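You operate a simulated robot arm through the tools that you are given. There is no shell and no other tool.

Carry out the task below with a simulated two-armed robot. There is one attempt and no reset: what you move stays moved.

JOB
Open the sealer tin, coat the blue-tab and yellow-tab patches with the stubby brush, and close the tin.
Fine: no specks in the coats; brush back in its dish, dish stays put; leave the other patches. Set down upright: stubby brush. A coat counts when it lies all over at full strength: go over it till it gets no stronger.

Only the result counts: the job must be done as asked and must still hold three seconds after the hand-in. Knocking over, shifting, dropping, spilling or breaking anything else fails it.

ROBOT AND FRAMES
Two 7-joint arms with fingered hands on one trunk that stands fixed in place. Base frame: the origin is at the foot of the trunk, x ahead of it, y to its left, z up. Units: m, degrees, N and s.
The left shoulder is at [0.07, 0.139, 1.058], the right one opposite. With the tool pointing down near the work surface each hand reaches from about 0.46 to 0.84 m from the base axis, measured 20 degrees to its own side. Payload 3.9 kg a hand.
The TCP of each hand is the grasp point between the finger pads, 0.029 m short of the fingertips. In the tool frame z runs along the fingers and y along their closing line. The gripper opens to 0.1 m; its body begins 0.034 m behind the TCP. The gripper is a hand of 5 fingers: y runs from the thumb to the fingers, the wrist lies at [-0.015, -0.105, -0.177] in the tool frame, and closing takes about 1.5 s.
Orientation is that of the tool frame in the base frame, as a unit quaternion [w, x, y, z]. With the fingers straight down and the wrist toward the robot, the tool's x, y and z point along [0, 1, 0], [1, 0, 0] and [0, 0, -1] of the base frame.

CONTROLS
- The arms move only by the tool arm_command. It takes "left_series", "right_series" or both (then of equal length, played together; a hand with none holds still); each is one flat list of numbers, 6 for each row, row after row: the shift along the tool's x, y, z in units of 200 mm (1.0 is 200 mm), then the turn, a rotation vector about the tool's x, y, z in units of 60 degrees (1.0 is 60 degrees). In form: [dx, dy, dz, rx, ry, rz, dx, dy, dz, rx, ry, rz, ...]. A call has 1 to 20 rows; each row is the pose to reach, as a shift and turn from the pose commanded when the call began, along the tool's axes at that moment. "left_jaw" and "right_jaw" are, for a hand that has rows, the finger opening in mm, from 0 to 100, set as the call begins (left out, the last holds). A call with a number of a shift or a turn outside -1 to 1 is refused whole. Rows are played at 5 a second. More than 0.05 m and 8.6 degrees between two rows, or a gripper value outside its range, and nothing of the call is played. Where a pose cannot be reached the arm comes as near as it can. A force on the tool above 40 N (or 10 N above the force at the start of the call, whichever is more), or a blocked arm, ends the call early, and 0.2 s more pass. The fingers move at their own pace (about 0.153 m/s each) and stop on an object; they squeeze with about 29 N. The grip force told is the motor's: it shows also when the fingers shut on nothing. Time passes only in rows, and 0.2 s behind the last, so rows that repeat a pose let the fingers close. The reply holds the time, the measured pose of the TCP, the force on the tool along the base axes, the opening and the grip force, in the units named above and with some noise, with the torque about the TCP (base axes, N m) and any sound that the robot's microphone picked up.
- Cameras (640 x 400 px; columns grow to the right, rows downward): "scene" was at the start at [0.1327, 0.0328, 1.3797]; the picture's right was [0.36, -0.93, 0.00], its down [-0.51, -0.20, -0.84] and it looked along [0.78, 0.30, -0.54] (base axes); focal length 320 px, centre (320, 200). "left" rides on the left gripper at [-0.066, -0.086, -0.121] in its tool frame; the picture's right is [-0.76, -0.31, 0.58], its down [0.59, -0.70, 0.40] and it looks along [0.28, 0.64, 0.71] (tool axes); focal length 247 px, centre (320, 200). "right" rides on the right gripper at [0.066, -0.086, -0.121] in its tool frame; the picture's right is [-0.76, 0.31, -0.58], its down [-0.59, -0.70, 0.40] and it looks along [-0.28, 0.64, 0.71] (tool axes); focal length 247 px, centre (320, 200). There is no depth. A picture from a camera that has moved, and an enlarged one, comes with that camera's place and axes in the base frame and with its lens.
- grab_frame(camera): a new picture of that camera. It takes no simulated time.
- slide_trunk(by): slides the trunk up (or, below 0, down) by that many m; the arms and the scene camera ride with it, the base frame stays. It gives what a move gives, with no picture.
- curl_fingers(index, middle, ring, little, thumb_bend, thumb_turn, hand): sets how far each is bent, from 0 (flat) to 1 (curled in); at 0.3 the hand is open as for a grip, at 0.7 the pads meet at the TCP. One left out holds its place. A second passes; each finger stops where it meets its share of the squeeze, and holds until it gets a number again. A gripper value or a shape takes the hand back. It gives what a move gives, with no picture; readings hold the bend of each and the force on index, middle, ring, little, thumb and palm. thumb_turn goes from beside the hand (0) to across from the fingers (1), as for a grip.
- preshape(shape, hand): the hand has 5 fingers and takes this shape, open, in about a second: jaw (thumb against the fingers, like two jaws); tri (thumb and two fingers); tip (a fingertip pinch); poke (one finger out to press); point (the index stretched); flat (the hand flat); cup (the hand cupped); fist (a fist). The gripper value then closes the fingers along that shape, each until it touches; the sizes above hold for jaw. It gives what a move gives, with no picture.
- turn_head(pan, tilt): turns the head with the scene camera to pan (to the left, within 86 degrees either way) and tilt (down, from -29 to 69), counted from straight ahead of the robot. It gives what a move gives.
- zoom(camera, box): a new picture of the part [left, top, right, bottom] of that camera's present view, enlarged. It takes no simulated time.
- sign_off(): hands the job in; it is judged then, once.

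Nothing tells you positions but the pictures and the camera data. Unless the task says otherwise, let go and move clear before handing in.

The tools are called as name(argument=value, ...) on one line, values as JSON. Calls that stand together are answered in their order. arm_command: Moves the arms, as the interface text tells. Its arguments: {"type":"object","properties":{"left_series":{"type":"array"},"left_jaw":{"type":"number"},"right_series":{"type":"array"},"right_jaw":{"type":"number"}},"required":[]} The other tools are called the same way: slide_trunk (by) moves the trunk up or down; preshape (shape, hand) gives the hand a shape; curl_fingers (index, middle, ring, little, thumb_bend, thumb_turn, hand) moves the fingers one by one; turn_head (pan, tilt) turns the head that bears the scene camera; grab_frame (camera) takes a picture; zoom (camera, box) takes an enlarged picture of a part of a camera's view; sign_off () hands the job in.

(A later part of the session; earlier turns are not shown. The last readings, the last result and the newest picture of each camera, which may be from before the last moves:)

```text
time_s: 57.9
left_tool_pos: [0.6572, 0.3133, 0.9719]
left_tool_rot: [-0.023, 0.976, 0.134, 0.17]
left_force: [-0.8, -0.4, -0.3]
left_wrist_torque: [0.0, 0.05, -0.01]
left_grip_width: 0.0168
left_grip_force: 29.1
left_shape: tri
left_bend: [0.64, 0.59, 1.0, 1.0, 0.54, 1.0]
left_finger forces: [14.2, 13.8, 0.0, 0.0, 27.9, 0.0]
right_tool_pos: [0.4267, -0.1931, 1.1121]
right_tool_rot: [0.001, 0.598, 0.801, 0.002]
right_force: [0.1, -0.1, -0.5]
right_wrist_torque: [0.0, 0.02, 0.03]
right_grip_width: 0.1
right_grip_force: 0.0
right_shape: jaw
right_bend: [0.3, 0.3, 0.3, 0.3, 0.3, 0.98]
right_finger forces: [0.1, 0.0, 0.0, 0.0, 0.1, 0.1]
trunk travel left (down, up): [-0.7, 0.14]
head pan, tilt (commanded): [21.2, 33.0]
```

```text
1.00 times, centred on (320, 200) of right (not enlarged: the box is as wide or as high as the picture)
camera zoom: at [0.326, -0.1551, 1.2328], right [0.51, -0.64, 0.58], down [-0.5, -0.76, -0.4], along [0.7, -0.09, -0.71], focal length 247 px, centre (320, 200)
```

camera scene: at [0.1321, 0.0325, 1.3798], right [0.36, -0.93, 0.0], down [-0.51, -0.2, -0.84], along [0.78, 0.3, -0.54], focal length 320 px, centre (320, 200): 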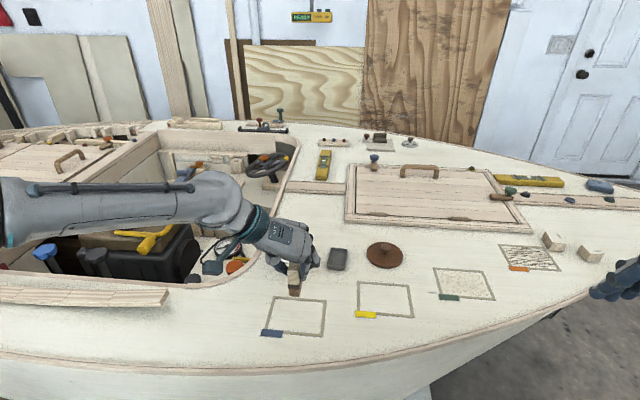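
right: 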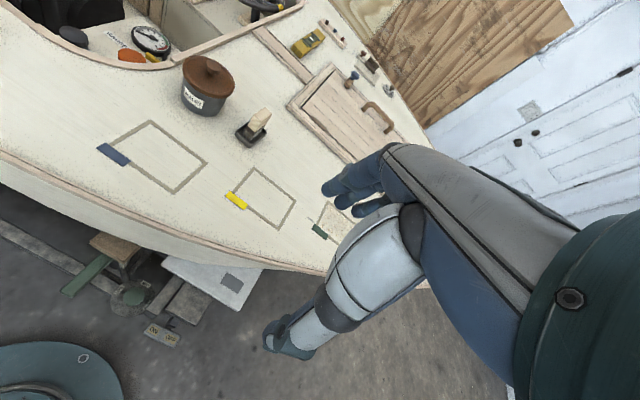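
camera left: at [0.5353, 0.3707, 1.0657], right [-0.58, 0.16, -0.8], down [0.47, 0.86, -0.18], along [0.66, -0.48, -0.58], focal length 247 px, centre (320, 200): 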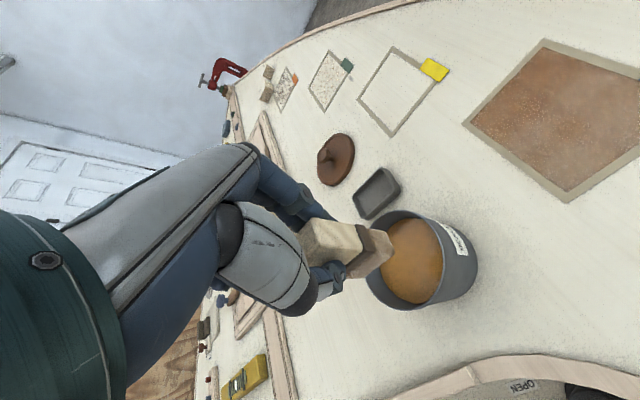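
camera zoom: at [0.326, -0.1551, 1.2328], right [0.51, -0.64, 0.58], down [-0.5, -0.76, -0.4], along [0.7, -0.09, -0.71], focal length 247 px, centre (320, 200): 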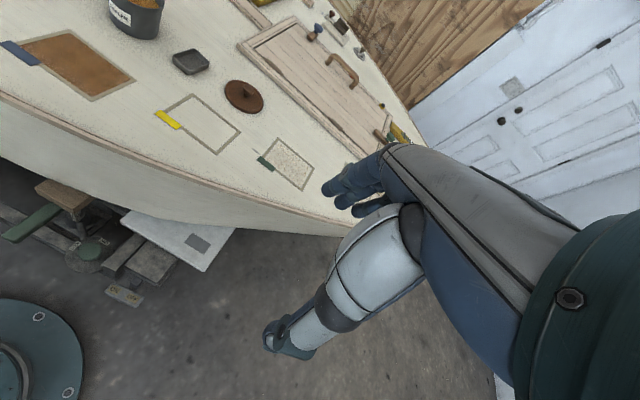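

Those dots are only rendering grain. The edges are slightly lighter, so after another dip I'll do a third round reaching a little further onto the tape.

arm_command(left_series=[-0.03, 0, 0.083, 0, 0, 0, -0.06, 0, 0.165, 0, 0, 0, -0.085, 0, 0.234, 0, 0, 0, -0.103, 0, 0.284, 0, 0, 0, -0.103, 0, 0.284, 0, 0, 0, -0.103, 0, 0.284, 0, 0, 0, -0.06, 0, 0.165, 0, 0, 0, -0.03, 0, 0.083, 0, 0, 0, 0, 0, 0, 0, 0, 0])

```text
time_s: 59.9
left_tool_pos: [0.6558, 0.3141, 0.9734]
left_tool_rot: [-0.024, 0.976, 0.133, 0.171]
left_force: [0.0, -0.4, -1.0]
left_wrist_torque: [0.0, 0.0, -0.01]
left_grip_width: 0.0169
left_grip_force: 29.6
left_shape: tri
left_bend: [0.64, 0.59, 1.0, 1.0, 0.54, 1.0]
left_finger forces: [14.1, 14.1, 0.1, 0.1, 28.1, 0.1]
right_tool_pos: [0.4248, -0.1929, 1.1129]
right_tool_rot: [0.001, 0.599, 0.801, 0.004]
right_force: [0.0, 0.6, 0.3]
right_wrist_torque: [0.03, 0.01, -0.01]
right_grip_width: 0.0998
right_grip_force: 0.0
right_shape: jaw
right_bend: [0.3, 0.3, 0.3, 0.3, 0.3, 0.98]
right_finger forces: [0.0, 0.0, 0.0, 0.0, 0.0, 0.1]
trunk travel left (down, up): [-0.7, 0.14]
head pan, tilt (commanded): [21.2, 33.0]
```

Now the third coat on blue: down at the far-left and sweep right in one go.

arm_command(left_series=[-0.2007, -0.017, -0.073, 0, 0, 0, -0.4013, -0.035, -0.1459, 0, 0, 0, -0.602, -0.052, -0.2189, 0, 0, 0, -0.679, -0.052, -0.0074, 0, 0, 0, -0.747, -0.052, 0.1805, 0, 0, 0, -0.7815, -0.052, 0.2745, 0, 0, 0, -0.788, -0.052, 0.2925, 0, 0, 0, -0.788, -0.01, 0.2925, 0, 0, 0, -0.788, 0.032, 0.2925, 0, 0, 0, -0.788, 0.074, 0.2925, 0, 0, 0, -0.788, 0.116, 0.2925, 0, 0, 0, -0.788, 0.158, 0.2925, 0, 0, 0, -0.788, 0.2, 0.2925, 0, 0, 0, -0.788, 0.242, 0.2925, 0, 0, 0, -0.788, 0.284, 0.2925, 0, 0, 0, -0.788, 0.326, 0.2925, 0, 0, 0, -0.788, 0.368, 0.2925, 0, 0, 0, -0.788, 0.41, 0.2925, 0, 0, 0, -0.788, 0.452, 0.2925, 0, 0, 0])

zoom(camera="scene", box=[255, 270, 345, 350])

```text
time_s: 63.9
left_tool_pos: [0.5571, 0.1911, 0.8663]
left_tool_rot: [-0.023, 0.976, 0.134, 0.172]
left_force: [-0.8, 1.9, 3.3]
left_wrist_torque: [0.04, -0.05, 0.04]
left_grip_width: 0.0165
left_grip_force: 29.2
left_shape: tri
left_bend: [0.64, 0.59, 1.0, 1.0, 0.54, 1.0]
left_finger forces: [12.5, 14.9, 0.0, 0.0, 29.1, 0.0]
right_tool_pos: [0.4248, -0.1936, 1.1136]
right_tool_rot: [0.002, 0.598, 0.801, 0.005]
right_force: [-1.3, 0.4, 0.1]
right_wrist_torque: [0.0, 0.0, 0.02]
right_grip_width: 0.1
right_grip_force: 0.0
right_shape: jaw
right_bend: [0.3, 0.3, 0.3, 0.3, 0.3, 0.98]
right_finger forces: [0.0, 0.0, 0.0, 0.1, 0.0, 0.1]
trunk travel left (down, up): [-0.7, 0.14]
head pan, tilt (commanded): [21.2, 33.0]
```

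```text
5.00 times, centred on (300, 310) of scene
camera zoom: at [0.1322, 0.0325, 1.3798], right [0.36, -0.93, 0.0], down [-0.51, -0.2, -0.84], along [0.78, 0.3, -0.54], focal length 1597 px, centre (420, -350)
```

zoom: 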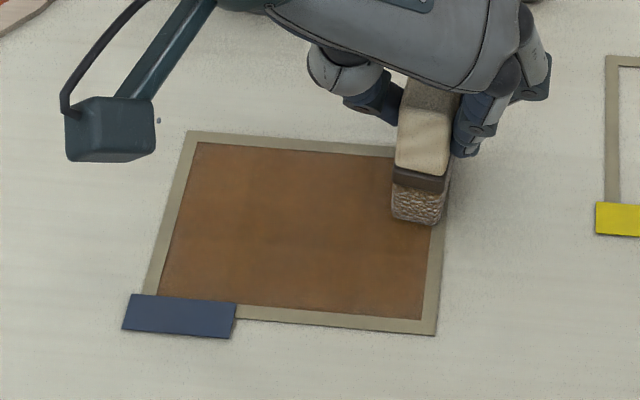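

Now the middle strip back to the left.

arm_command(left_series=[-0.0552, 0, -0.0201, 0, 0, 0, -0.1104, 0, -0.0402, 0, 0, 0, -0.1104, -0.042, -0.0402, 0, 0, 0, -0.1104, -0.084, -0.0402, 0, 0, 0, -0.1104, -0.126, -0.0402, 0, 0, 0, -0.1104, -0.168, -0.0402, 0, 0, 0, -0.1104, -0.21, -0.0402, 0, 0, 0, -0.1104, -0.252, -0.0402, 0, 0, 0, -0.1104, -0.294, -0.0402, 0, 0, 0, -0.1104, -0.336, -0.0402, 0, 0, 0, -0.1104, -0.378, -0.0402, 0, 0, 0, -0.1104, -0.42, -0.0402, 0, 0, 0, -0.1104, -0.462, -0.0402, 0, 0, 0, -0.1104, -0.5, -0.0402, 0, 0, 0])

arm_command(left_series=[-0.0552, 0, -0.0201, 0, 0, 0, -0.1104, 0, -0.0402, 0, 0, 0, -0.1104, 0.042, -0.0402, 0, 0, 0, -0.1104, 0.084, -0.0402, 0, 0, 0, -0.1104, 0.126, -0.0402, 0, 0, 0, -0.1104, 0.168, -0.0402, 0, 0, 0, -0.1104, 0.21, -0.0402, 0, 0, 0, -0.1104, 0.252, -0.0402, 0, 0, 0, -0.1104, 0.294, -0.0402, 0, 0, 0, -0.1104, 0.336, -0.0402, 0, 0, 0, -0.1104, 0.378, -0.0402, 0, 0, 0, -0.1104, 0.42, -0.0402, 0, 0, 0, -0.1104, 0.462, -0.0402, 0, 0, 0, -0.1104, 0.5, -0.0402, 0, 0, 0])

zoom(camera="scene", box=[255, 270, 345, 350])

```text
time_s: 66.9
left_tool_pos: [0.5067, 0.2817, 0.8663]
left_tool_rot: [-0.024, 0.976, 0.134, 0.172]
left_force: [-0.5, -1.5, 2.3]
left_wrist_torque: [-0.12, -0.03, 0.0]
left_grip_width: 0.0167
left_grip_force: 29.2
left_shape: tri
left_bend: [0.64, 0.59, 1.0, 1.0, 0.54, 1.0]
left_finger forces: [14.7, 13.8, 0.0, 0.1, 27.3, 0.0]
right_tool_pos: [0.426, -0.1935, 1.1133]
right_tool_rot: [0.002, 0.599, 0.801, 0.004]
right_force: [-0.4, 0.1, -0.1]
right_wrist_torque: [0.0, -0.01, 0.01]
right_grip_width: 0.0999
right_grip_force: 0.1
right_shape: jaw
right_bend: [0.3, 0.3, 0.3, 0.3, 0.3, 0.98]
right_finger forces: [0.1, 0.0, 0.1, 0.0, 0.1, 0.0]
trunk travel left (down, up): [-0.7, 0.14]
head pan, tilt (commanded): [21.2, 33.0]
```

```text
time_s: 69.9
left_tool_pos: [0.5118, 0.1793, 0.8673]
left_tool_rot: [-0.023, 0.976, 0.133, 0.172]
left_force: [-0.4, 2.4, 4.6]
left_wrist_torque: [0.17, 0.0, -0.01]
left_grip_width: 0.0165
left_grip_force: 29.6
left_shape: tri
left_bend: [0.64, 0.59, 1.0, 1.0, 0.54, 1.0]
left_finger forces: [11.9, 15.2, 0.0, 0.0, 30.1, 0.0]
right_tool_pos: [0.4247, -0.1931, 1.1131]
right_tool_rot: [0.001, 0.597, 0.802, 0.004]
right_force: [-0.6, 0.2, 0.4]
right_wrist_torque: [0.0, -0.01, 0.0]
right_grip_width: 0.0999
right_grip_force: 0.0
right_shape: jaw
right_bend: [0.3, 0.3, 0.3, 0.3, 0.3, 0.98]
right_finger forces: [0.0, 0.0, 0.0, 0.1, 0.0, 0.0]
trunk travel left (down, up): [-0.7, 0.14]
head pan, tilt (commanded): [21.2, 33.0]
```

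```text
5.00 times, centred on (300, 310) of scene
camera zoom: at [0.1319, 0.0327, 1.3798], right [0.36, -0.93, 0.0], down [-0.51, -0.2, -0.84], along [0.78, 0.3, -0.54], focal length 1597 px, centre (420, -350)
```

zoom: 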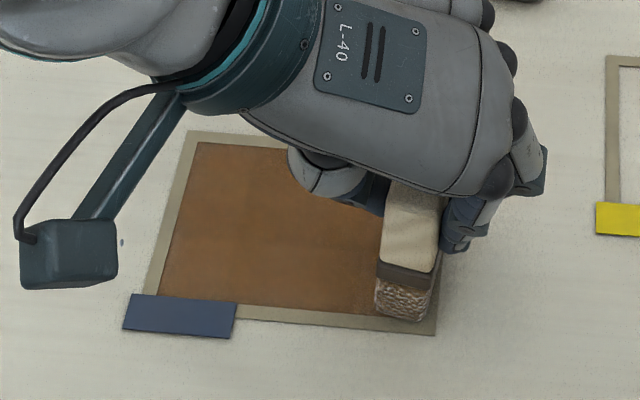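

Third round done. I'll lift off, go back to the tin and inspect the patch.

arm_command(left_series=[0.062, 0, -0.169, 0, 0, 0, 0.124, 0, -0.339, 0, 0, 0, 0.186, 0, -0.512, 0, 0, 0, 0.374, -0.1, -0.444, 0, 0, 0, 0.562, -0.2, -0.376, 0, 0, 0])

arm_command(left_series=[0.149, -0.084, 0.0542, 0, 0, 0, 0.298, -0.168, 0.1083, 0, 0, 0, 0.447, -0.252, 0.1625, 0, 0, 0])

zoom(camera="scene", box=[270, 290, 330, 340])

grab_frame(camera="left")

```text
time_s: 71.1
left_tool_pos: [0.5783, 0.241, 0.975]
left_tool_rot: [-0.024, 0.976, 0.133, 0.171]
left_force: [-0.5, -0.5, -1.6]
left_wrist_torque: [-0.03, 0.03, 0.02]
left_grip_width: 0.0159
left_grip_force: 28.8
left_shape: tri
left_bend: [0.64, 0.59, 1.0, 1.0, 0.54, 1.0]
left_finger forces: [13.6, 14.3, 0.0, 0.0, 27.8, 0.0]
right_tool_pos: [0.4252, -0.1931, 1.1124]
right_tool_rot: [0.002, 0.598, 0.801, 0.003]
right_force: [-0.6, -0.1, -1.0]
right_wrist_torque: [0.0, -0.02, 0.0]
right_grip_width: 0.0995
right_grip_force: 0.2
right_shape: jaw
right_bend: [0.3, 0.3, 0.3, 0.3, 0.3, 0.98]
right_finger forces: [0.0, 0.0, 0.0, 0.0, 0.0, 0.0]
trunk travel left (down, up): [-0.7, 0.14]
head pan, tilt (commanded): [21.2, 33.0]
```

```text
time_s: 71.9
left_tool_pos: [0.6574, 0.3141, 0.9743]
left_tool_rot: [-0.024, 0.976, 0.134, 0.171]
left_force: [1.1, -0.6, -1.1]
left_wrist_torque: [-0.01, 0.02, 0.0]
left_grip_width: 0.0165
left_grip_force: 29.2
left_shape: tri
left_bend: [0.64, 0.59, 1.0, 1.0, 0.54, 1.0]
left_finger forces: [13.6, 14.3, 0.1, 0.0, 27.9, 0.0]
right_tool_pos: [0.4268, -0.193, 1.1135]
right_tool_rot: [0.002, 0.598, 0.801, 0.004]
right_force: [0.1, -0.5, -0.2]
right_wrist_torque: [0.01, 0.04, 0.0]
right_grip_width: 0.0998
right_grip_force: 0.1
right_shape: jaw
right_bend: [0.3, 0.3, 0.3, 0.3, 0.3, 0.98]
right_finger forces: [0.1, 0.0, 0.0, 0.1, 0.0, 0.1]
trunk travel left (down, up): [-0.7, 0.14]
head pan, tilt (commanded): [21.2, 33.0]
```

```text
8.00 times, centred on (300, 315) of scene
camera zoom: at [0.1343, 0.0333, 1.3795], right [0.36, -0.93, 0.0], down [-0.51, -0.2, -0.84], along [0.78, 0.3, -0.55], focal length 2556 px, centre (480, -720)
```

zoom: 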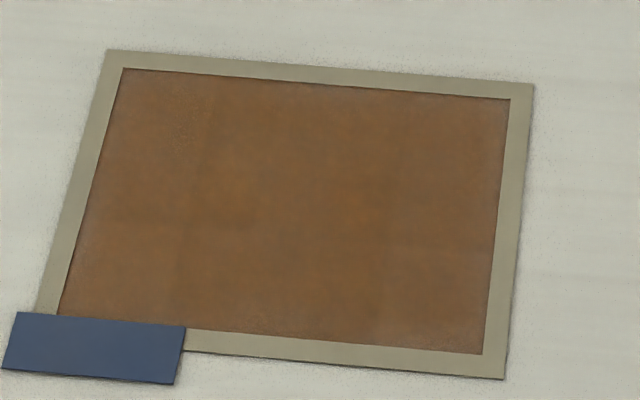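

```text
taken
camera left: at [0.534, 0.3704, 1.0672], right [-0.58, 0.16, -0.8], down [0.47, 0.86, -0.17], along [0.66, -0.48, -0.57], focal length 247 px, centre (320, 200)
```

left: 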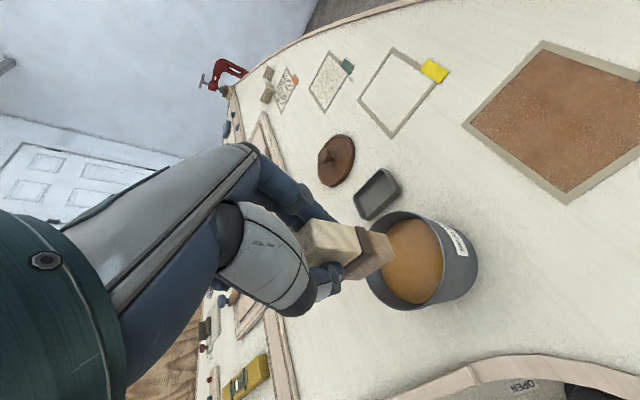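

The colour is close to what it was after the second coat. To make sure it's saturated I'll do a fourth round around the perimeter and then the centre, starting with a dip.

arm_command(left_series=[-0.03, 0, 0.083, 0, 0, 0, -0.06, 0, 0.165, 0, 0, 0, -0.085, 0, 0.234, 0, 0, 0, -0.103, 0, 0.284, 0, 0, 0, -0.103, 0, 0.284, 0, 0, 0, -0.103, 0, 0.284, 0, 0, 0, -0.06, 0, 0.165, 0, 0, 0, -0.03, 0, 0.083, 0, 0, 0, 0, 0, 0, 0, 0, 0])

arm_command(left_series=[-0.2007, -0.017, -0.073, 0, 0, 0, -0.4013, -0.035, -0.1459, 0, 0, 0, -0.602, -0.052, -0.2189, 0, 0, 0, -0.679, -0.052, -0.0074, 0, 0, 0, -0.747, -0.052, 0.1805, 0, 0, 0, -0.7815, -0.052, 0.2745, 0, 0, 0, -0.789, -0.052, 0.2945, 0, 0, 0, -0.789, -0.01, 0.2945, 0, 0, 0, -0.789, 0.032, 0.2945, 0, 0, 0, -0.789, 0.074, 0.2945, 0, 0, 0, -0.789, 0.116, 0.2945, 0, 0, 0, -0.789, 0.158, 0.2945, 0, 0, 0, -0.789, 0.2, 0.2945, 0, 0, 0, -0.789, 0.242, 0.2945, 0, 0, 0, -0.789, 0.284, 0.2945, 0, 0, 0, -0.789, 0.326, 0.2945, 0, 0, 0, -0.789, 0.368, 0.2945, 0, 0, 0, -0.789, 0.41, 0.2945, 0, 0, 0, -0.789, 0.45, 0.2945, 0, 0, 0])

arm_command(left_series=[-0.0552, 0, -0.0201, 0, 0, 0, -0.1104, 0, -0.0402, 0, 0, 0, -0.1656, 0, -0.0603, 0, 0, 0, -0.2208, 0, -0.0804, 0, 0, 0, -0.2208, -0.042, -0.0804, 0, 0, 0, -0.2208, -0.084, -0.0804, 0, 0, 0, -0.2208, -0.126, -0.0804, 0, 0, 0, -0.2208, -0.168, -0.0804, 0, 0, 0, -0.2208, -0.21, -0.0804, 0, 0, 0, -0.2208, -0.252, -0.0804, 0, 0, 0, -0.2208, -0.294, -0.0804, 0, 0, 0, -0.2208, -0.336, -0.0804, 0, 0, 0, -0.2208, -0.378, -0.0804, 0, 0, 0, -0.2208, -0.42, -0.0804, 0, 0, 0, -0.2208, -0.462, -0.0804, 0, 0, 0, -0.2208, -0.5, -0.0804, 0, 0, 0])

arm_command(left_series=[0.0552, 0, 0.0201, 0, 0, 0, 0.1104, 0, 0.0402, 0, 0, 0, 0.1656, 0, 0.0603, 0, 0, 0, 0.2208, 0, 0.0804, 0, 0, 0, 0.1104, 0, 0.0402, 0, 0, 0, 0.1104, 0.042, 0.0402, 0, 0, 0, 0.1104, 0.084, 0.0402, 0, 0, 0, 0.1104, 0.126, 0.0402, 0, 0, 0, 0.1104, 0.168, 0.0402, 0, 0, 0, 0.1104, 0.21, 0.0402, 0, 0, 0, 0.1104, 0.252, 0.0402, 0, 0, 0, 0.1104, 0.294, 0.0402, 0, 0, 0, 0.1104, 0.336, 0.0402, 0, 0, 0, 0.1104, 0.378, 0.0402, 0, 0, 0, 0.1104, 0.42, 0.0402, 0, 0, 0, 0.1104, 0.462, 0.0402, 0, 0, 0, 0.1104, 0.5, 0.0402, 0, 0, 0])

zoom(camera="scene", box=[255, 270, 345, 350])

```text
time_s: 73.9
left_tool_pos: [0.656, 0.3138, 0.9755]
left_tool_rot: [-0.023, 0.976, 0.133, 0.172]
left_force: [-0.6, -0.1, -1.1]
left_wrist_torque: [-0.02, 0.01, -0.01]
left_grip_width: 0.0165
left_grip_force: 29.4
left_shape: tri
left_bend: [0.64, 0.59, 1.0, 1.0, 0.54, 1.0]
left_finger forces: [13.7, 14.3, 0.0, 0.0, 28.2, 0.1]
right_tool_pos: [0.4247, -0.1931, 1.113]
right_tool_rot: [0.001, 0.598, 0.802, 0.004]
right_force: [-0.3, 0.4, -0.2]
right_wrist_torque: [0.0, 0.0, 0.01]
right_grip_width: 0.0999
right_grip_force: 0.0
right_shape: jaw
right_bend: [0.3, 0.3, 0.3, 0.3, 0.3, 0.98]
right_finger forces: [0.1, 0.0, 0.1, 0.0, 0.0, 0.0]
trunk travel left (down, up): [-0.7, 0.14]
head pan, tilt (commanded): [21.2, 33.0]
```

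```text
time_s: 77.9
left_tool_pos: [0.556, 0.1927, 0.8663]
left_tool_rot: [-0.023, 0.976, 0.134, 0.172]
left_force: [-1.5, 1.6, 4.6]
left_wrist_torque: [0.11, -0.02, 0.02]
left_grip_width: 0.0162
left_grip_force: 29.0
left_shape: tri
left_bend: [0.64, 0.59, 1.0, 1.0, 0.54, 1.0]
left_finger forces: [12.0, 15.0, 0.0, 0.0, 29.7, 0.0]
right_tool_pos: [0.4251, -0.1933, 1.1144]
right_tool_rot: [0.001, 0.598, 0.802, 0.004]
right_force: [0.6, -0.5, -0.8]
right_wrist_torque: [-0.04, 0.02, -0.02]
right_grip_width: 0.1
right_grip_force: 0.0
right_shape: jaw
right_bend: [0.3, 0.3, 0.3, 0.3, 0.3, 0.98]
right_finger forces: [0.1, 0.1, 0.0, 0.0, 0.1, 0.1]
trunk travel left (down, up): [-0.7, 0.14]
head pan, tilt (commanded): [21.2, 33.0]
```

```text
time_s: 81.3
left_tool_pos: [0.4842, 0.2757, 0.8651]
left_tool_rot: [-0.023, 0.976, 0.134, 0.172]
left_force: [0.7, -0.9, 2.9]
left_wrist_torque: [-0.1, -0.06, -0.04]
left_grip_width: 0.0163
left_grip_force: 29.3
left_shape: tri
left_bend: [0.64, 0.6, 1.0, 1.0, 0.54, 1.0]
left_finger forces: [15.0, 13.8, 0.1, 0.0, 27.3, 0.0]
right_tool_pos: [0.4255, -0.1934, 1.1136]
right_tool_rot: [0.002, 0.598, 0.801, 0.003]
right_force: [0.2, -0.2, -0.8]
right_wrist_torque: [0.01, 0.0, 0.01]
right_grip_width: 0.0998
right_grip_force: 0.0
right_shape: jaw
right_bend: [0.3, 0.3, 0.3, 0.3, 0.3, 0.98]
right_finger forces: [0.1, 0.1, 0.0, 0.0, 0.0, 0.0]
trunk travel left (down, up): [-0.7, 0.14]
head pan, tilt (commanded): [21.2, 33.0]
```

```text
time_s: 84.9
left_tool_pos: [0.5338, 0.1858, 0.8657]
left_tool_rot: [-0.024, 0.976, 0.134, 0.172]
left_force: [-0.5, 0.6, 2.3]
left_wrist_torque: [0.04, 0.0, 0.05]
left_grip_width: 0.0164
left_grip_force: 29.5
left_shape: tri
left_bend: [0.64, 0.59, 1.0, 1.0, 0.54, 1.0]
left_finger forces: [12.7, 14.5, 0.0, 0.0, 28.4, 0.1]
right_tool_pos: [0.4261, -0.193, 1.1123]
right_tool_rot: [0.002, 0.598, 0.801, 0.004]
right_force: [-0.1, -0.1, -0.8]
right_wrist_torque: [0.01, 0.01, 0.0]
right_grip_width: 0.0998
right_grip_force: 0.1
right_shape: jaw
right_bend: [0.3, 0.3, 0.3, 0.3, 0.3, 0.98]
right_finger forces: [0.0, 0.0, 0.1, 0.0, 0.0, 0.0]
trunk travel left (down, up): [-0.7, 0.14]
head pan, tilt (commanded): [21.2, 33.0]
```

```text
5.00 times, centred on (300, 310) of scene
camera zoom: at [0.1326, 0.0326, 1.3797], right [0.36, -0.93, 0.0], down [-0.51, -0.2, -0.84], along [0.78, 0.3, -0.54], focal length 1597 px, centre (420, -350)
```

zoom: 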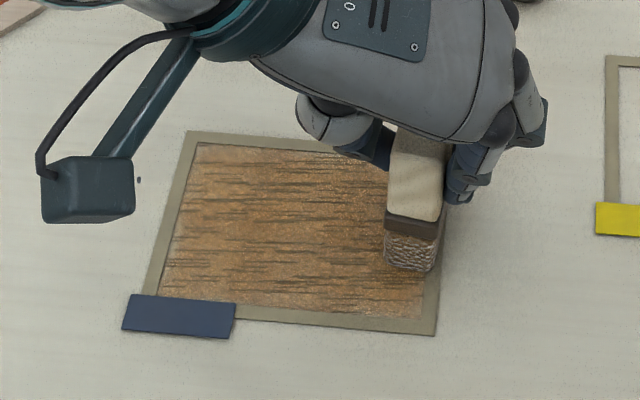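

The coat now shows dark streaks that weren't there before. I'll lift off and look closely before doing anything else.

arm_command(left_series=[0.062, 0, -0.169, 0, 0, 0, 0.124, 0, -0.339, 0, 0, 0, 0.186, 0, -0.512, 0, 0, 0, 0.374, -0.1, -0.444, 0, 0, 0, 0.562, -0.2, -0.376, 0, 0, 0])

zoom(camera="scene", box=[265, 285, 335, 345])

zoom(camera="scene", box=[490, 235, 570, 280])

zoom(camera="scene", box=[425, 260, 505, 310])

zoom(camera="left", box=[290, 180, 640, 400])

```text
time_s: 86.1
left_tool_pos: [0.6008, 0.2462, 0.973]
left_tool_rot: [-0.023, 0.976, 0.134, 0.171]
left_force: [0.8, 0.3, -1.0]
left_wrist_torque: [0.0, 0.0, 0.02]
left_grip_width: 0.0164
left_grip_force: 28.9
left_shape: tri
left_bend: [0.64, 0.59, 1.0, 1.0, 0.54, 1.0]
left_finger forces: [13.4, 14.1, 0.0, 0.1, 27.3, 0.1]
right_tool_pos: [0.4268, -0.1923, 1.113]
right_tool_rot: [0.001, 0.598, 0.801, 0.002]
right_force: [0.5, 0.9, -0.7]
right_wrist_torque: [0.04, 0.03, 0.02]
right_grip_width: 0.0997
right_grip_force: 0.1
right_shape: jaw
right_bend: [0.3, 0.3, 0.3, 0.3, 0.3, 0.98]
right_finger forces: [0.0, 0.0, 0.0, 0.0, 0.0, 0.0]
trunk travel left (down, up): [-0.7, 0.14]
head pan, tilt (commanded): [21.2, 33.0]
```

```text
6.67 times, centred on (300, 315) of scene
camera zoom: at [0.1338, 0.0333, 1.3796], right [0.36, -0.93, 0.0], down [-0.51, -0.2, -0.84], along [0.78, 0.3, -0.55], focal length 2130 px, centre (453, -567)
```

zoom: 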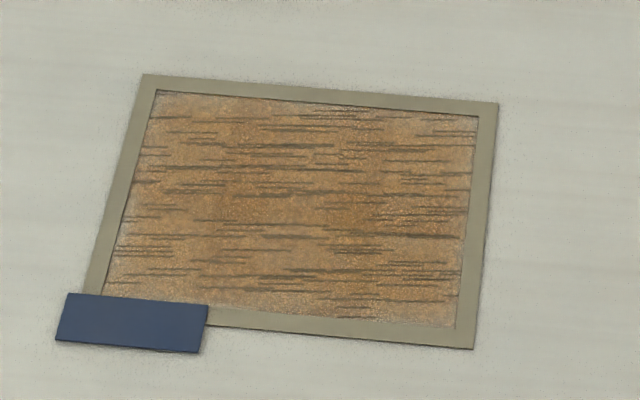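

```text
8.00 times, centred on (530, 258) of scene
camera zoom: at [0.1338, 0.0333, 1.3796], right [0.36, -0.93, 0.0], down [-0.51, -0.2, -0.84], along [0.78, 0.3, -0.55], focal length 2556 px, centre (-1360, -260)
```

zoom: 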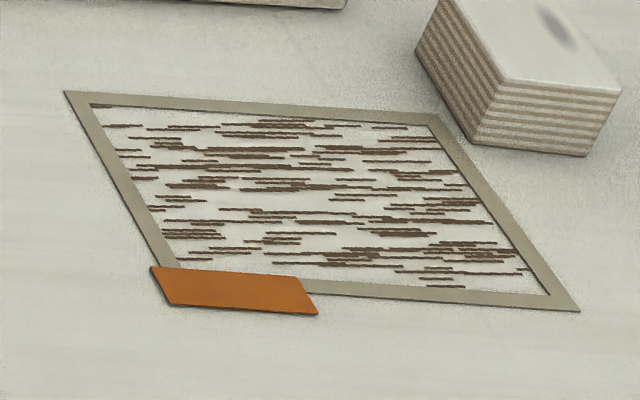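

```text
8.00 times, centred on (465, 285) of scene
camera zoom: at [0.1338, 0.0333, 1.3796], right [0.36, -0.93, 0.0], down [-0.51, -0.2, -0.84], along [0.78, 0.3, -0.55], focal length 2556 px, centre (-840, -480)
```

zoom: 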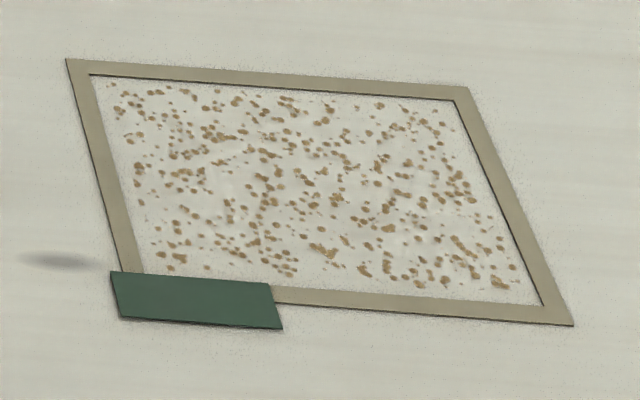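

```text
1.82 times, centred on (465, 290) of left
camera zoom: at [0.478, 0.3026, 1.0664], right [-0.58, 0.16, -0.8], down [0.47, 0.86, -0.17], along [0.66, -0.48, -0.57], focal length 449 px, centre (56, 36)
```

zoom: 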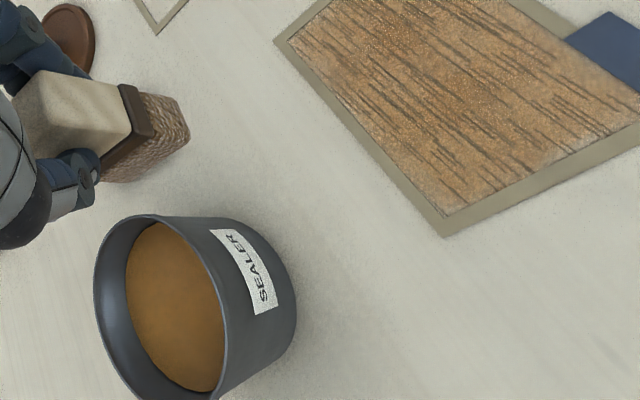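

zoom(camera="scene", box=[285, 300, 310, 318])

zoom(camera="left", box=[500, 190, 600, 260])

zoom(camera="right", box=[0, 20, 140, 110])

zoom(camera="scene", box=[270, 220, 350, 280])

```text
16.00 times, centred on (298, 309) of scene
camera zoom: at [0.1338, 0.0333, 1.3796], right [0.36, -0.93, 0.0], down [-0.51, -0.2, -0.84], along [0.78, 0.3, -0.55], focal length 5111 px, centre (680, -1544)
```

zoom: 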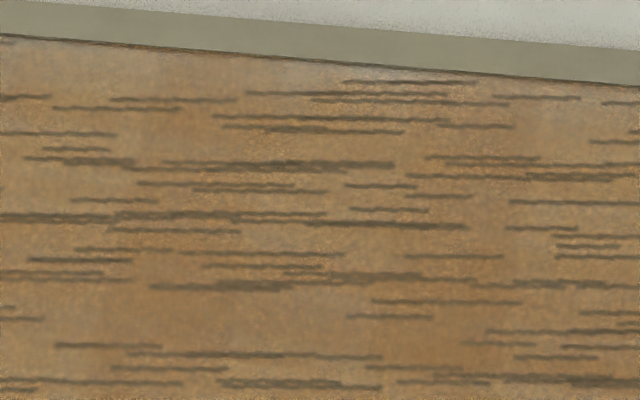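

```text
5.71 times, centred on (550, 225) of left
camera zoom: at [0.478, 0.3026, 1.0664], right [-0.58, 0.16, -0.8], down [0.47, 0.86, -0.17], along [0.66, -0.48, -0.57], focal length 1411 px, centre (-994, 57)
```

zoom: 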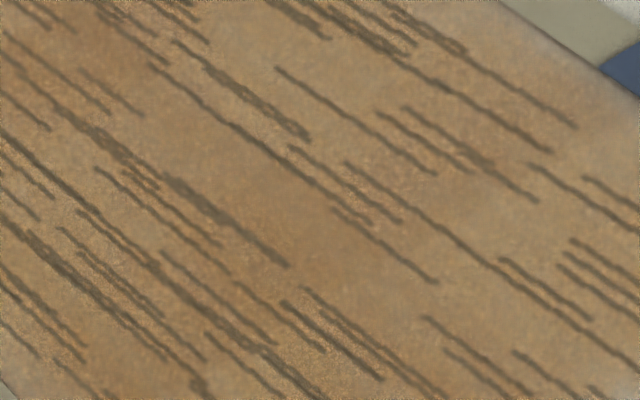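

```text
4.44 times, centred on (70, 65) of right
camera zoom: at [0.3248, -0.1544, 1.2332], right [0.51, -0.64, 0.58], down [-0.5, -0.76, -0.4], along [0.7, -0.09, -0.71], focal length 1098 px, centre (1431, 800)
```

zoom: 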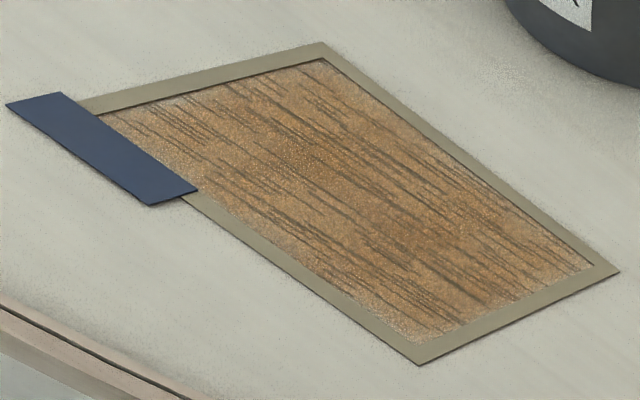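

```text
6.67 times, centred on (310, 250) of scene
camera zoom: at [0.1338, 0.0333, 1.3796], right [0.36, -0.93, 0.0], down [-0.51, -0.2, -0.84], along [0.78, 0.3, -0.55], focal length 2130 px, centre (387, -133)
```

zoom: 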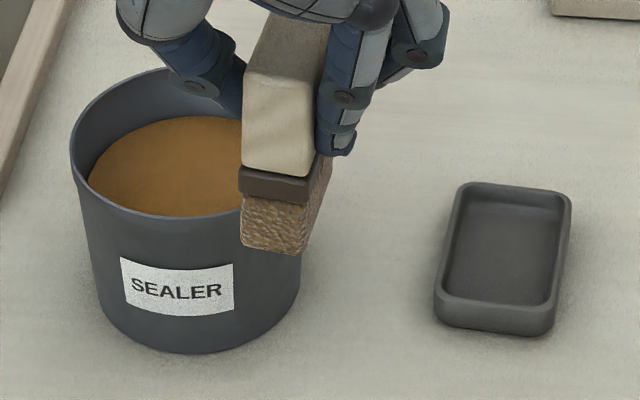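

The streaks look like those on the orange-tab patch, so they may come from working the coat with a brush that missed the sealer on the last dip. I'll go back to the tin and dip with a force readout this time.

arm_command(left_series=[0.168, -0.125, 0.061, 0, 0, 0, 0.336, -0.25, 0.122, 0, 0, 0, 0.336, -0.25, 0.122, 0, 0, 0])

arm_command(left_series=[-0.03, 0, 0.083, 0, 0, 0, -0.06, 0, 0.165, 0, 0, 0, -0.085, 0, 0.234, 0, 0, 0, -0.103, 0, 0.284, 0, 0, 0, -0.103, 0, 0.284, 0, 0, 0])

zoom(camera="left", box=[290, 180, 460, 330])

```text
time_s: 86.9
left_tool_pos: [0.6551, 0.3127, 0.9748]
left_tool_rot: [-0.023, 0.976, 0.133, 0.172]
left_force: [1.0, -0.1, -1.0]
left_wrist_torque: [0.01, 0.0, 0.02]
left_grip_width: 0.0165
left_grip_force: 28.5
left_shape: tri
left_bend: [0.64, 0.59, 1.0, 1.0, 0.54, 1.0]
left_finger forces: [13.3, 14.0, 0.0, 0.1, 27.4, 0.1]
right_tool_pos: [0.424, -0.1924, 1.1126]
right_tool_rot: [0.002, 0.598, 0.801, 0.004]
right_force: [0.6, -0.1, 0.0]
right_wrist_torque: [0.03, 0.0, -0.01]
right_grip_width: 0.0998
right_grip_force: 0.1
right_shape: jaw
right_bend: [0.3, 0.3, 0.3, 0.3, 0.3, 0.98]
right_finger forces: [0.0, 0.1, 0.0, 0.0, 0.1, 0.0]
trunk travel left (down, up): [-0.7, 0.14]
head pan, tilt (commanded): [21.2, 33.0]
```

```text
time_s: 88.1
left_tool_pos: [0.6556, 0.3139, 0.9157]
left_tool_rot: [-0.023, 0.975, 0.134, 0.174]
left_force: [0.5, 0.2, 5.5]
left_wrist_torque: [-0.01, -0.05, -0.01]
left_grip_width: 0.0165
left_grip_force: 28.5
left_shape: tri
left_bend: [0.64, 0.59, 1.0, 1.0, 0.54, 1.0]
left_finger forces: [13.1, 14.4, 0.1, 0.0, 28.7, 0.0]
right_tool_pos: [0.4244, -0.1934, 1.1139]
right_tool_rot: [0.002, 0.598, 0.801, 0.004]
right_force: [-0.5, 0.0, -0.9]
right_wrist_torque: [-0.01, -0.01, 0.01]
right_grip_width: 0.0999
right_grip_force: 0.0
right_shape: jaw
right_bend: [0.3, 0.3, 0.3, 0.3, 0.3, 0.98]
right_finger forces: [0.0, 0.0, 0.1, 0.0, 0.0, 0.0]
trunk travel left (down, up): [-0.7, 0.14]
head pan, tilt (commanded): [21.2, 33.0]
```

```text
2.67 times, centred on (375, 255) of left
camera zoom: at [0.5323, 0.3697, 1.0081], right [-0.58, 0.16, -0.8], down [0.47, 0.86, -0.17], along [0.67, -0.48, -0.57], focal length 659 px, centre (173, 53)
```

zoom: 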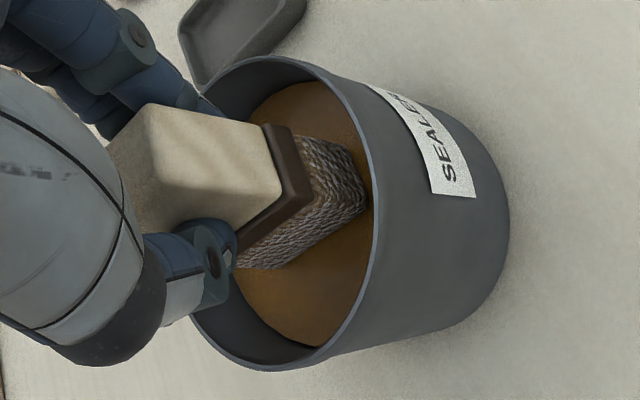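

The dip does reach the sealer (5.5 N). I'll lift out, move on to the yellow patch, and watch closely how that coat develops sweep by sweep.

arm_command(left_series=[0.03, 0, -0.083, 0, 0, 0, 0.06, 0, -0.165, 0, 0, 0, 0.103, 0, -0.284, 0, 0, 0])

arm_command(left_series=[-0.06, 0.179, -0.022, 0, 0, 0, -0.12, 0.359, -0.044, 0, 0, 0, -0.181, 0.538, -0.066, 0, 0, 0, -0.241, 0.717, -0.088, 0, 0, 0, -0.301, 0.8965, -0.1095, 0, 0, 0, -0.369, 0.8965, 0.0785, 0, 0, 0, -0.437, 0.8965, 0.2665, 0, 0, 0])

zoom(camera="scene", box=[335, 250, 435, 335])

zoom(camera="scene", box=[265, 285, 335, 345])

zoom(camera="left", box=[290, 100, 640, 350])

```text
time_s: 88.9
left_tool_pos: [0.6548, 0.3125, 0.9749]
left_tool_rot: [-0.024, 0.976, 0.133, 0.171]
left_force: [-0.2, -0.3, -0.6]
left_wrist_torque: [-0.01, -0.02, -0.01]
left_grip_width: 0.0161
left_grip_force: 29.2
left_shape: tri
left_bend: [0.64, 0.59, 1.0, 1.0, 0.54, 1.0]
left_finger forces: [13.4, 14.1, 0.0, 0.1, 27.6, 0.1]
right_tool_pos: [0.4258, -0.1943, 1.1129]
right_tool_rot: [0.002, 0.599, 0.801, 0.004]
right_force: [0.2, 0.3, 0.1]
right_wrist_torque: [0.01, 0.01, 0.0]
right_grip_width: 0.0997
right_grip_force: 0.1
right_shape: jaw
right_bend: [0.3, 0.3, 0.3, 0.3, 0.3, 0.98]
right_finger forces: [0.0, 0.0, 0.0, 0.0, 0.0, 0.1]
trunk travel left (down, up): [-0.7, 0.14]
head pan, tilt (commanded): [21.2, 33.0]
```

```text
time_s: 90.5
left_tool_pos: [0.6422, 0.1229, 0.8925]
left_tool_rot: [-0.023, 0.976, 0.133, 0.172]
left_force: [0.8, 0.1, -1.4]
left_wrist_torque: [-0.01, 0.02, -0.01]
left_grip_width: 0.0163
left_grip_force: 29.0
left_shape: tri
left_bend: [0.64, 0.59, 1.0, 1.0, 0.54, 1.0]
left_finger forces: [13.5, 14.0, 0.0, 0.1, 27.6, 0.1]
right_tool_pos: [0.4263, -0.1928, 1.1135]
right_tool_rot: [0.001, 0.599, 0.801, 0.003]
right_force: [0.1, -0.5, 0.3]
right_wrist_torque: [0.0, 0.01, 0.02]
right_grip_width: 0.0997
right_grip_force: 0.0
right_shape: jaw
right_bend: [0.3, 0.3, 0.3, 0.3, 0.3, 0.98]
right_finger forces: [0.1, 0.0, 0.0, 0.1, 0.0, 0.1]
trunk travel left (down, up): [-0.7, 0.14]
head pan, tilt (commanded): [21.2, 33.0]
```

```text
4.71 times, centred on (385, 292) of scene
camera zoom: at [0.1337, 0.0326, 1.3796], right [0.36, -0.93, 0.0], down [-0.51, -0.2, -0.84], along [0.78, 0.3, -0.54], focal length 1503 px, centre (14, -235)
```

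zoom: 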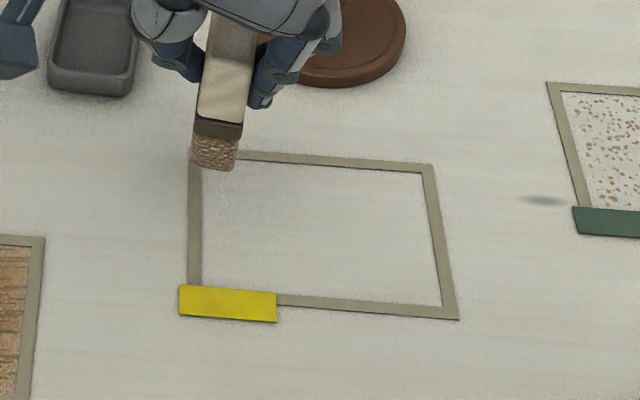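

```text
6.67 times, centred on (300, 315) of scene
camera zoom: at [0.1337, 0.0326, 1.3796], right [0.36, -0.93, 0.0], down [-0.51, -0.2, -0.84], along [0.78, 0.3, -0.54], focal length 2130 px, centre (453, -567)
```

zoom: 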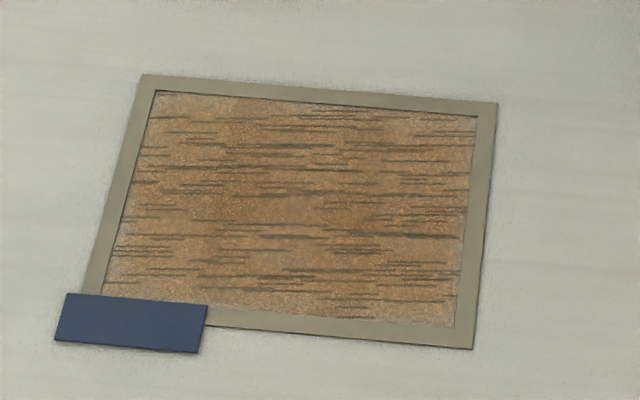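

```text
1.60 times, centred on (465, 225) of left
camera zoom: at [0.5201, 0.1787, 0.9856], right [-0.58, 0.16, -0.8], down [0.48, 0.86, -0.17], along [0.66, -0.48, -0.57], focal length 395 px, centre (88, 160)
```

zoom: 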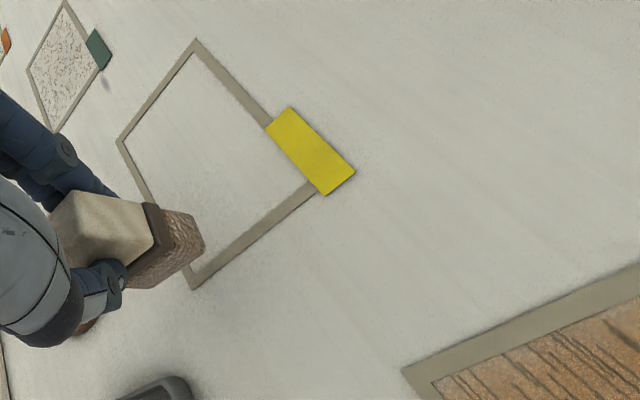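

The brush bottom appears to have moved several millimetres forward relative to the hand, so I'll check whether it has tilted in the grip.

zoom(camera="scene", box=[360, 245, 400, 295])

zoom(camera="left", box=[300, 190, 430, 300])

grab_frame(camera="right")

```text
8.00 times, centred on (380, 270) of scene
camera zoom: at [0.1337, 0.0326, 1.3796], right [0.36, -0.93, 0.0], down [-0.51, -0.2, -0.84], along [0.78, 0.3, -0.54], focal length 2556 px, centre (-160, -360)
```

zoom: 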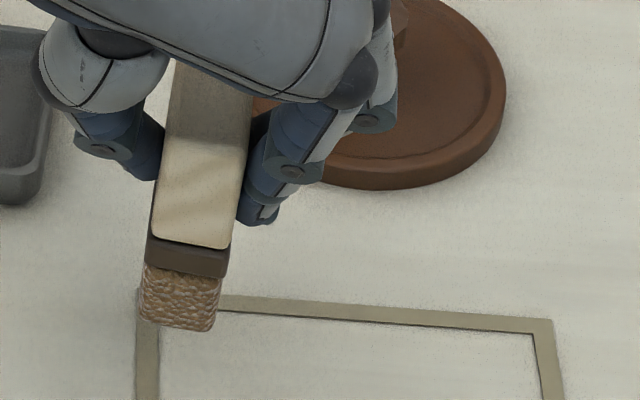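

```text
3.64 times, centred on (365, 245) of left
camera zoom: at [0.5201, 0.1787, 0.9856], right [-0.58, 0.16, -0.8], down [0.48, 0.86, -0.17], along [0.66, -0.48, -0.57], focal length 898 px, centre (156, 36)
```

zoom: 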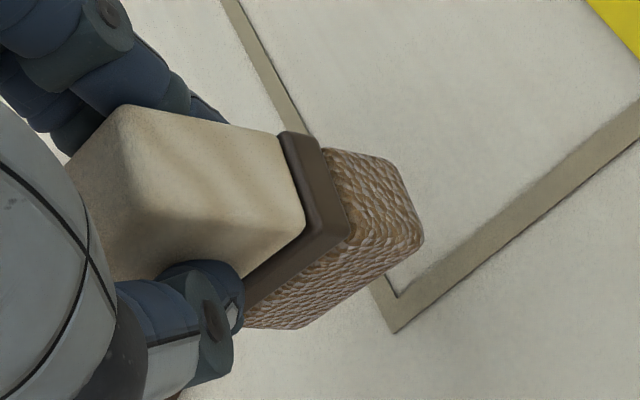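

```text
taken
camera right: at [0.3247, -0.1549, 1.2333], right [0.51, -0.64, 0.58], down [-0.5, -0.76, -0.4], along [0.7, -0.09, -0.71], focal length 247 px, centre (320, 200)
```

right: 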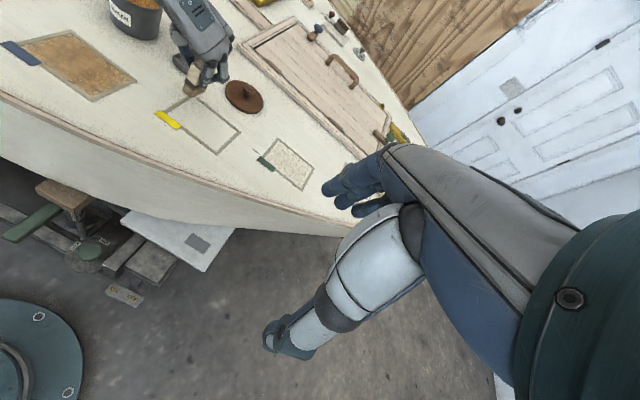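

The brush has rolled about 5° and yawed about 5° in the grip. I'll compensate by turning the hand the opposite way so the bristles sit flat and square to the yellow patch.

arm_command(left_series=[-0.014, -0.002, -0.005, -0.024, 0, -0.053, -0.0287, -0.0045, -0.0104, -0.0483, 0, -0.1062, -0.0287, -0.0045, -0.0104, -0.0483, 0, -0.1062])

zoom(camera="scene", box=[360, 245, 400, 295])

zoom(camera="left", box=[300, 190, 430, 300])

```text
time_s: 91.3
left_tool_pos: [0.6366, 0.1228, 0.8932]
left_tool_rot: [0.011, 0.967, 0.184, 0.177]
left_force: [-1.0, 0.3, -0.5]
left_wrist_torque: [-0.03, 0.0, 0.01]
left_grip_width: 0.0165
left_grip_force: 29.2
left_shape: tri
left_bend: [0.64, 0.59, 1.0, 1.0, 0.54, 1.0]
left_finger forces: [13.5, 14.2, 0.1, 0.1, 27.5, 0.0]
right_tool_pos: [0.426, -0.1929, 1.1124]
right_tool_rot: [0.001, 0.599, 0.801, 0.003]
right_force: [-0.1, 0.1, -0.7]
right_wrist_torque: [0.01, 0.01, 0.02]
right_grip_width: 0.0998
right_grip_force: 0.0
right_shape: jaw
right_bend: [0.3, 0.3, 0.3, 0.3, 0.3, 0.98]
right_finger forces: [0.1, 0.0, 0.0, 0.0, 0.0, 0.1]
trunk travel left (down, up): [-0.7, 0.14]
head pan, tilt (commanded): [21.2, 33.0]
```

```text
8.00 times, centred on (380, 270) of scene
camera zoom: at [0.133, 0.0328, 1.3797], right [0.36, -0.93, 0.0], down [-0.51, -0.2, -0.84], along [0.78, 0.3, -0.54], focal length 2556 px, centre (-160, -360)
```

zoom: 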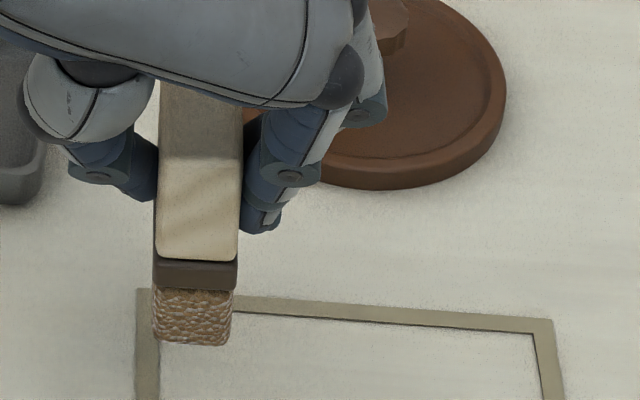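

```text
3.64 times, centred on (365, 245) of left
camera zoom: at [0.5067, 0.1752, 0.9794], right [-0.57, 0.04, -0.82], down [0.4, 0.88, -0.24], along [0.72, -0.47, -0.52], focal length 898 px, centre (156, 36)
```

zoom: 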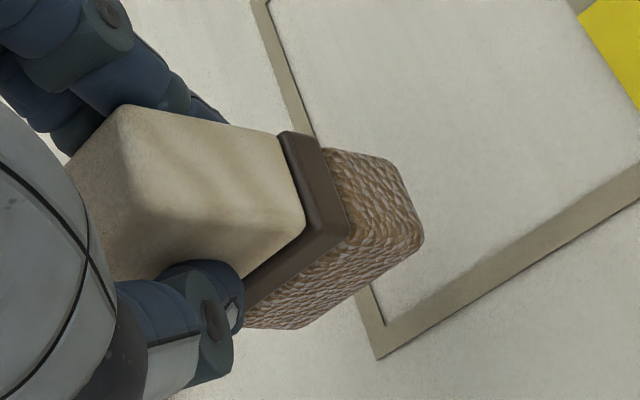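

The brush now looks close to upright and square. I'll lower it to just above contact at the far-left corner of the yellow patch.

arm_command(left_series=[-0.0204, -0.005, 0.0562, 0, 0, 0, -0.0426, -0.0107, 0.117, 0, 0, 0, -0.0426, -0.0107, 0.117, 0, 0, 0])

arm_command(left_series=[-0.0017, -0.0004, 0.0047, 0, 0, 0, -0.0034, -0.0009, 0.0094, 0, 0, 0, -0.0034, -0.0009, 0.0094, 0, 0, 0])

zoom(camera="scene", box=[350, 255, 420, 315])

zoom(camera="left", box=[300, 190, 430, 300])

```text
time_s: 92.1
left_tool_pos: [0.6375, 0.1228, 0.8698]
left_tool_rot: [0.011, 0.967, 0.183, 0.177]
left_force: [0.1, 1.4, -0.7]
left_wrist_torque: [-0.03, -0.01, -0.04]
left_grip_width: 0.0164
left_grip_force: 28.9
left_shape: tri
left_bend: [0.64, 0.59, 1.0, 1.0, 0.54, 1.0]
left_finger forces: [13.5, 14.0, 0.0, 0.0, 27.6, 0.0]
right_tool_pos: [0.4248, -0.1933, 1.1133]
right_tool_rot: [0.002, 0.599, 0.801, 0.005]
right_force: [-0.2, -0.4, 0.0]
right_wrist_torque: [0.02, 0.02, -0.03]
right_grip_width: 0.1
right_grip_force: 0.1
right_shape: jaw
right_bend: [0.3, 0.3, 0.3, 0.3, 0.3, 0.98]
right_finger forces: [0.0, 0.1, 0.1, 0.0, 0.1, 0.1]
trunk travel left (down, up): [-0.7, 0.14]
head pan, tilt (commanded): [21.2, 33.0]
```

```text
time_s: 92.9
left_tool_pos: [0.6371, 0.1228, 0.8671]
left_tool_rot: [0.01, 0.967, 0.183, 0.176]
left_force: [0.2, 0.5, -0.9]
left_wrist_torque: [0.0, 0.03, 0.01]
left_grip_width: 0.0165
left_grip_force: 29.1
left_shape: tri
left_bend: [0.64, 0.59, 1.0, 1.0, 0.54, 1.0]
left_finger forces: [13.5, 14.1, 0.0, 0.1, 27.6, 0.2]
right_tool_pos: [0.4248, -0.1935, 1.1127]
right_tool_rot: [0.001, 0.598, 0.801, 0.003]
right_force: [0.2, -0.1, 0.2]
right_wrist_torque: [0.02, 0.0, 0.0]
right_grip_width: 0.0996
right_grip_force: 0.0
right_shape: jaw
right_bend: [0.3, 0.3, 0.3, 0.3, 0.3, 0.98]
right_finger forces: [0.0, 0.0, 0.0, 0.1, 0.0, 0.1]
trunk travel left (down, up): [-0.7, 0.14]
head pan, tilt (commanded): [21.2, 33.0]
```

```text
6.67 times, centred on (385, 285) of scene
camera zoom: at [0.1329, 0.0328, 1.3797], right [0.36, -0.93, 0.0], down [-0.51, -0.2, -0.84], along [0.78, 0.3, -0.54], focal length 2130 px, centre (-113, -367)
```

zoom: 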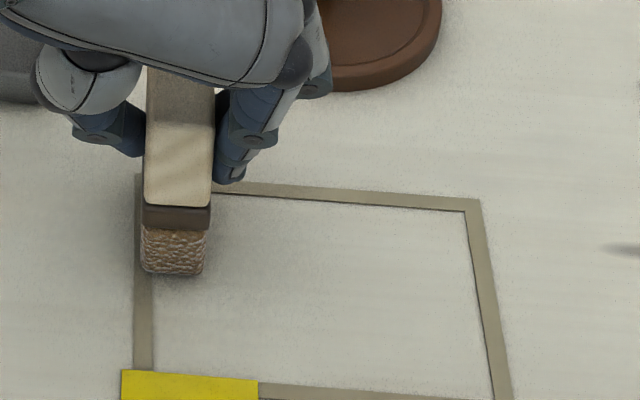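

```text
3.64 times, centred on (365, 245) of left
camera zoom: at [0.5067, 0.1755, 0.953], right [-0.57, 0.04, -0.82], down [0.4, 0.88, -0.24], along [0.72, -0.47, -0.52], focal length 898 px, centre (156, 36)
```

zoom: 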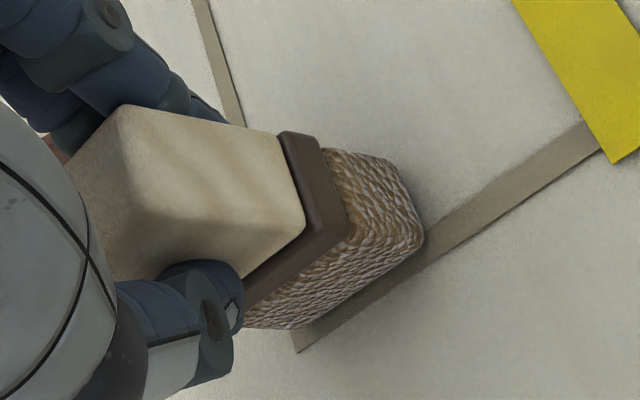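

Well aligned, and not yet in contact. I'll lower 1.5 mm more.

arm_command(left_series=[-0.0013, -0.0003, 0.0035, 0, 0, 0, -0.0026, -0.0006, 0.007, 0, 0, 0])

```text
time_s: 93.5
left_tool_pos: [0.637, 0.1227, 0.8665]
left_tool_rot: [0.01, 0.967, 0.184, 0.176]
left_force: [-0.4, -0.4, -0.6]
left_wrist_torque: [0.03, 0.0, -0.01]
left_grip_width: 0.0166
left_grip_force: 29.4
left_shape: tri
left_bend: [0.64, 0.59, 1.0, 1.0, 0.54, 1.0]
left_finger forces: [13.5, 14.2, 0.1, 0.0, 27.6, 0.0]
right_tool_pos: [0.4256, -0.1928, 1.1137]
right_tool_rot: [0.001, 0.598, 0.801, 0.003]
right_force: [-0.1, 0.1, -0.3]
right_wrist_torque: [0.02, 0.01, -0.02]
right_grip_width: 0.0996
right_grip_force: 0.1
right_shape: jaw
right_bend: [0.3, 0.3, 0.3, 0.3, 0.3, 0.98]
right_finger forces: [0.0, 0.0, 0.1, 0.0, 0.0, 0.1]
trunk travel left (down, up): [-0.7, 0.14]
head pan, tilt (commanded): [21.2, 33.0]
```

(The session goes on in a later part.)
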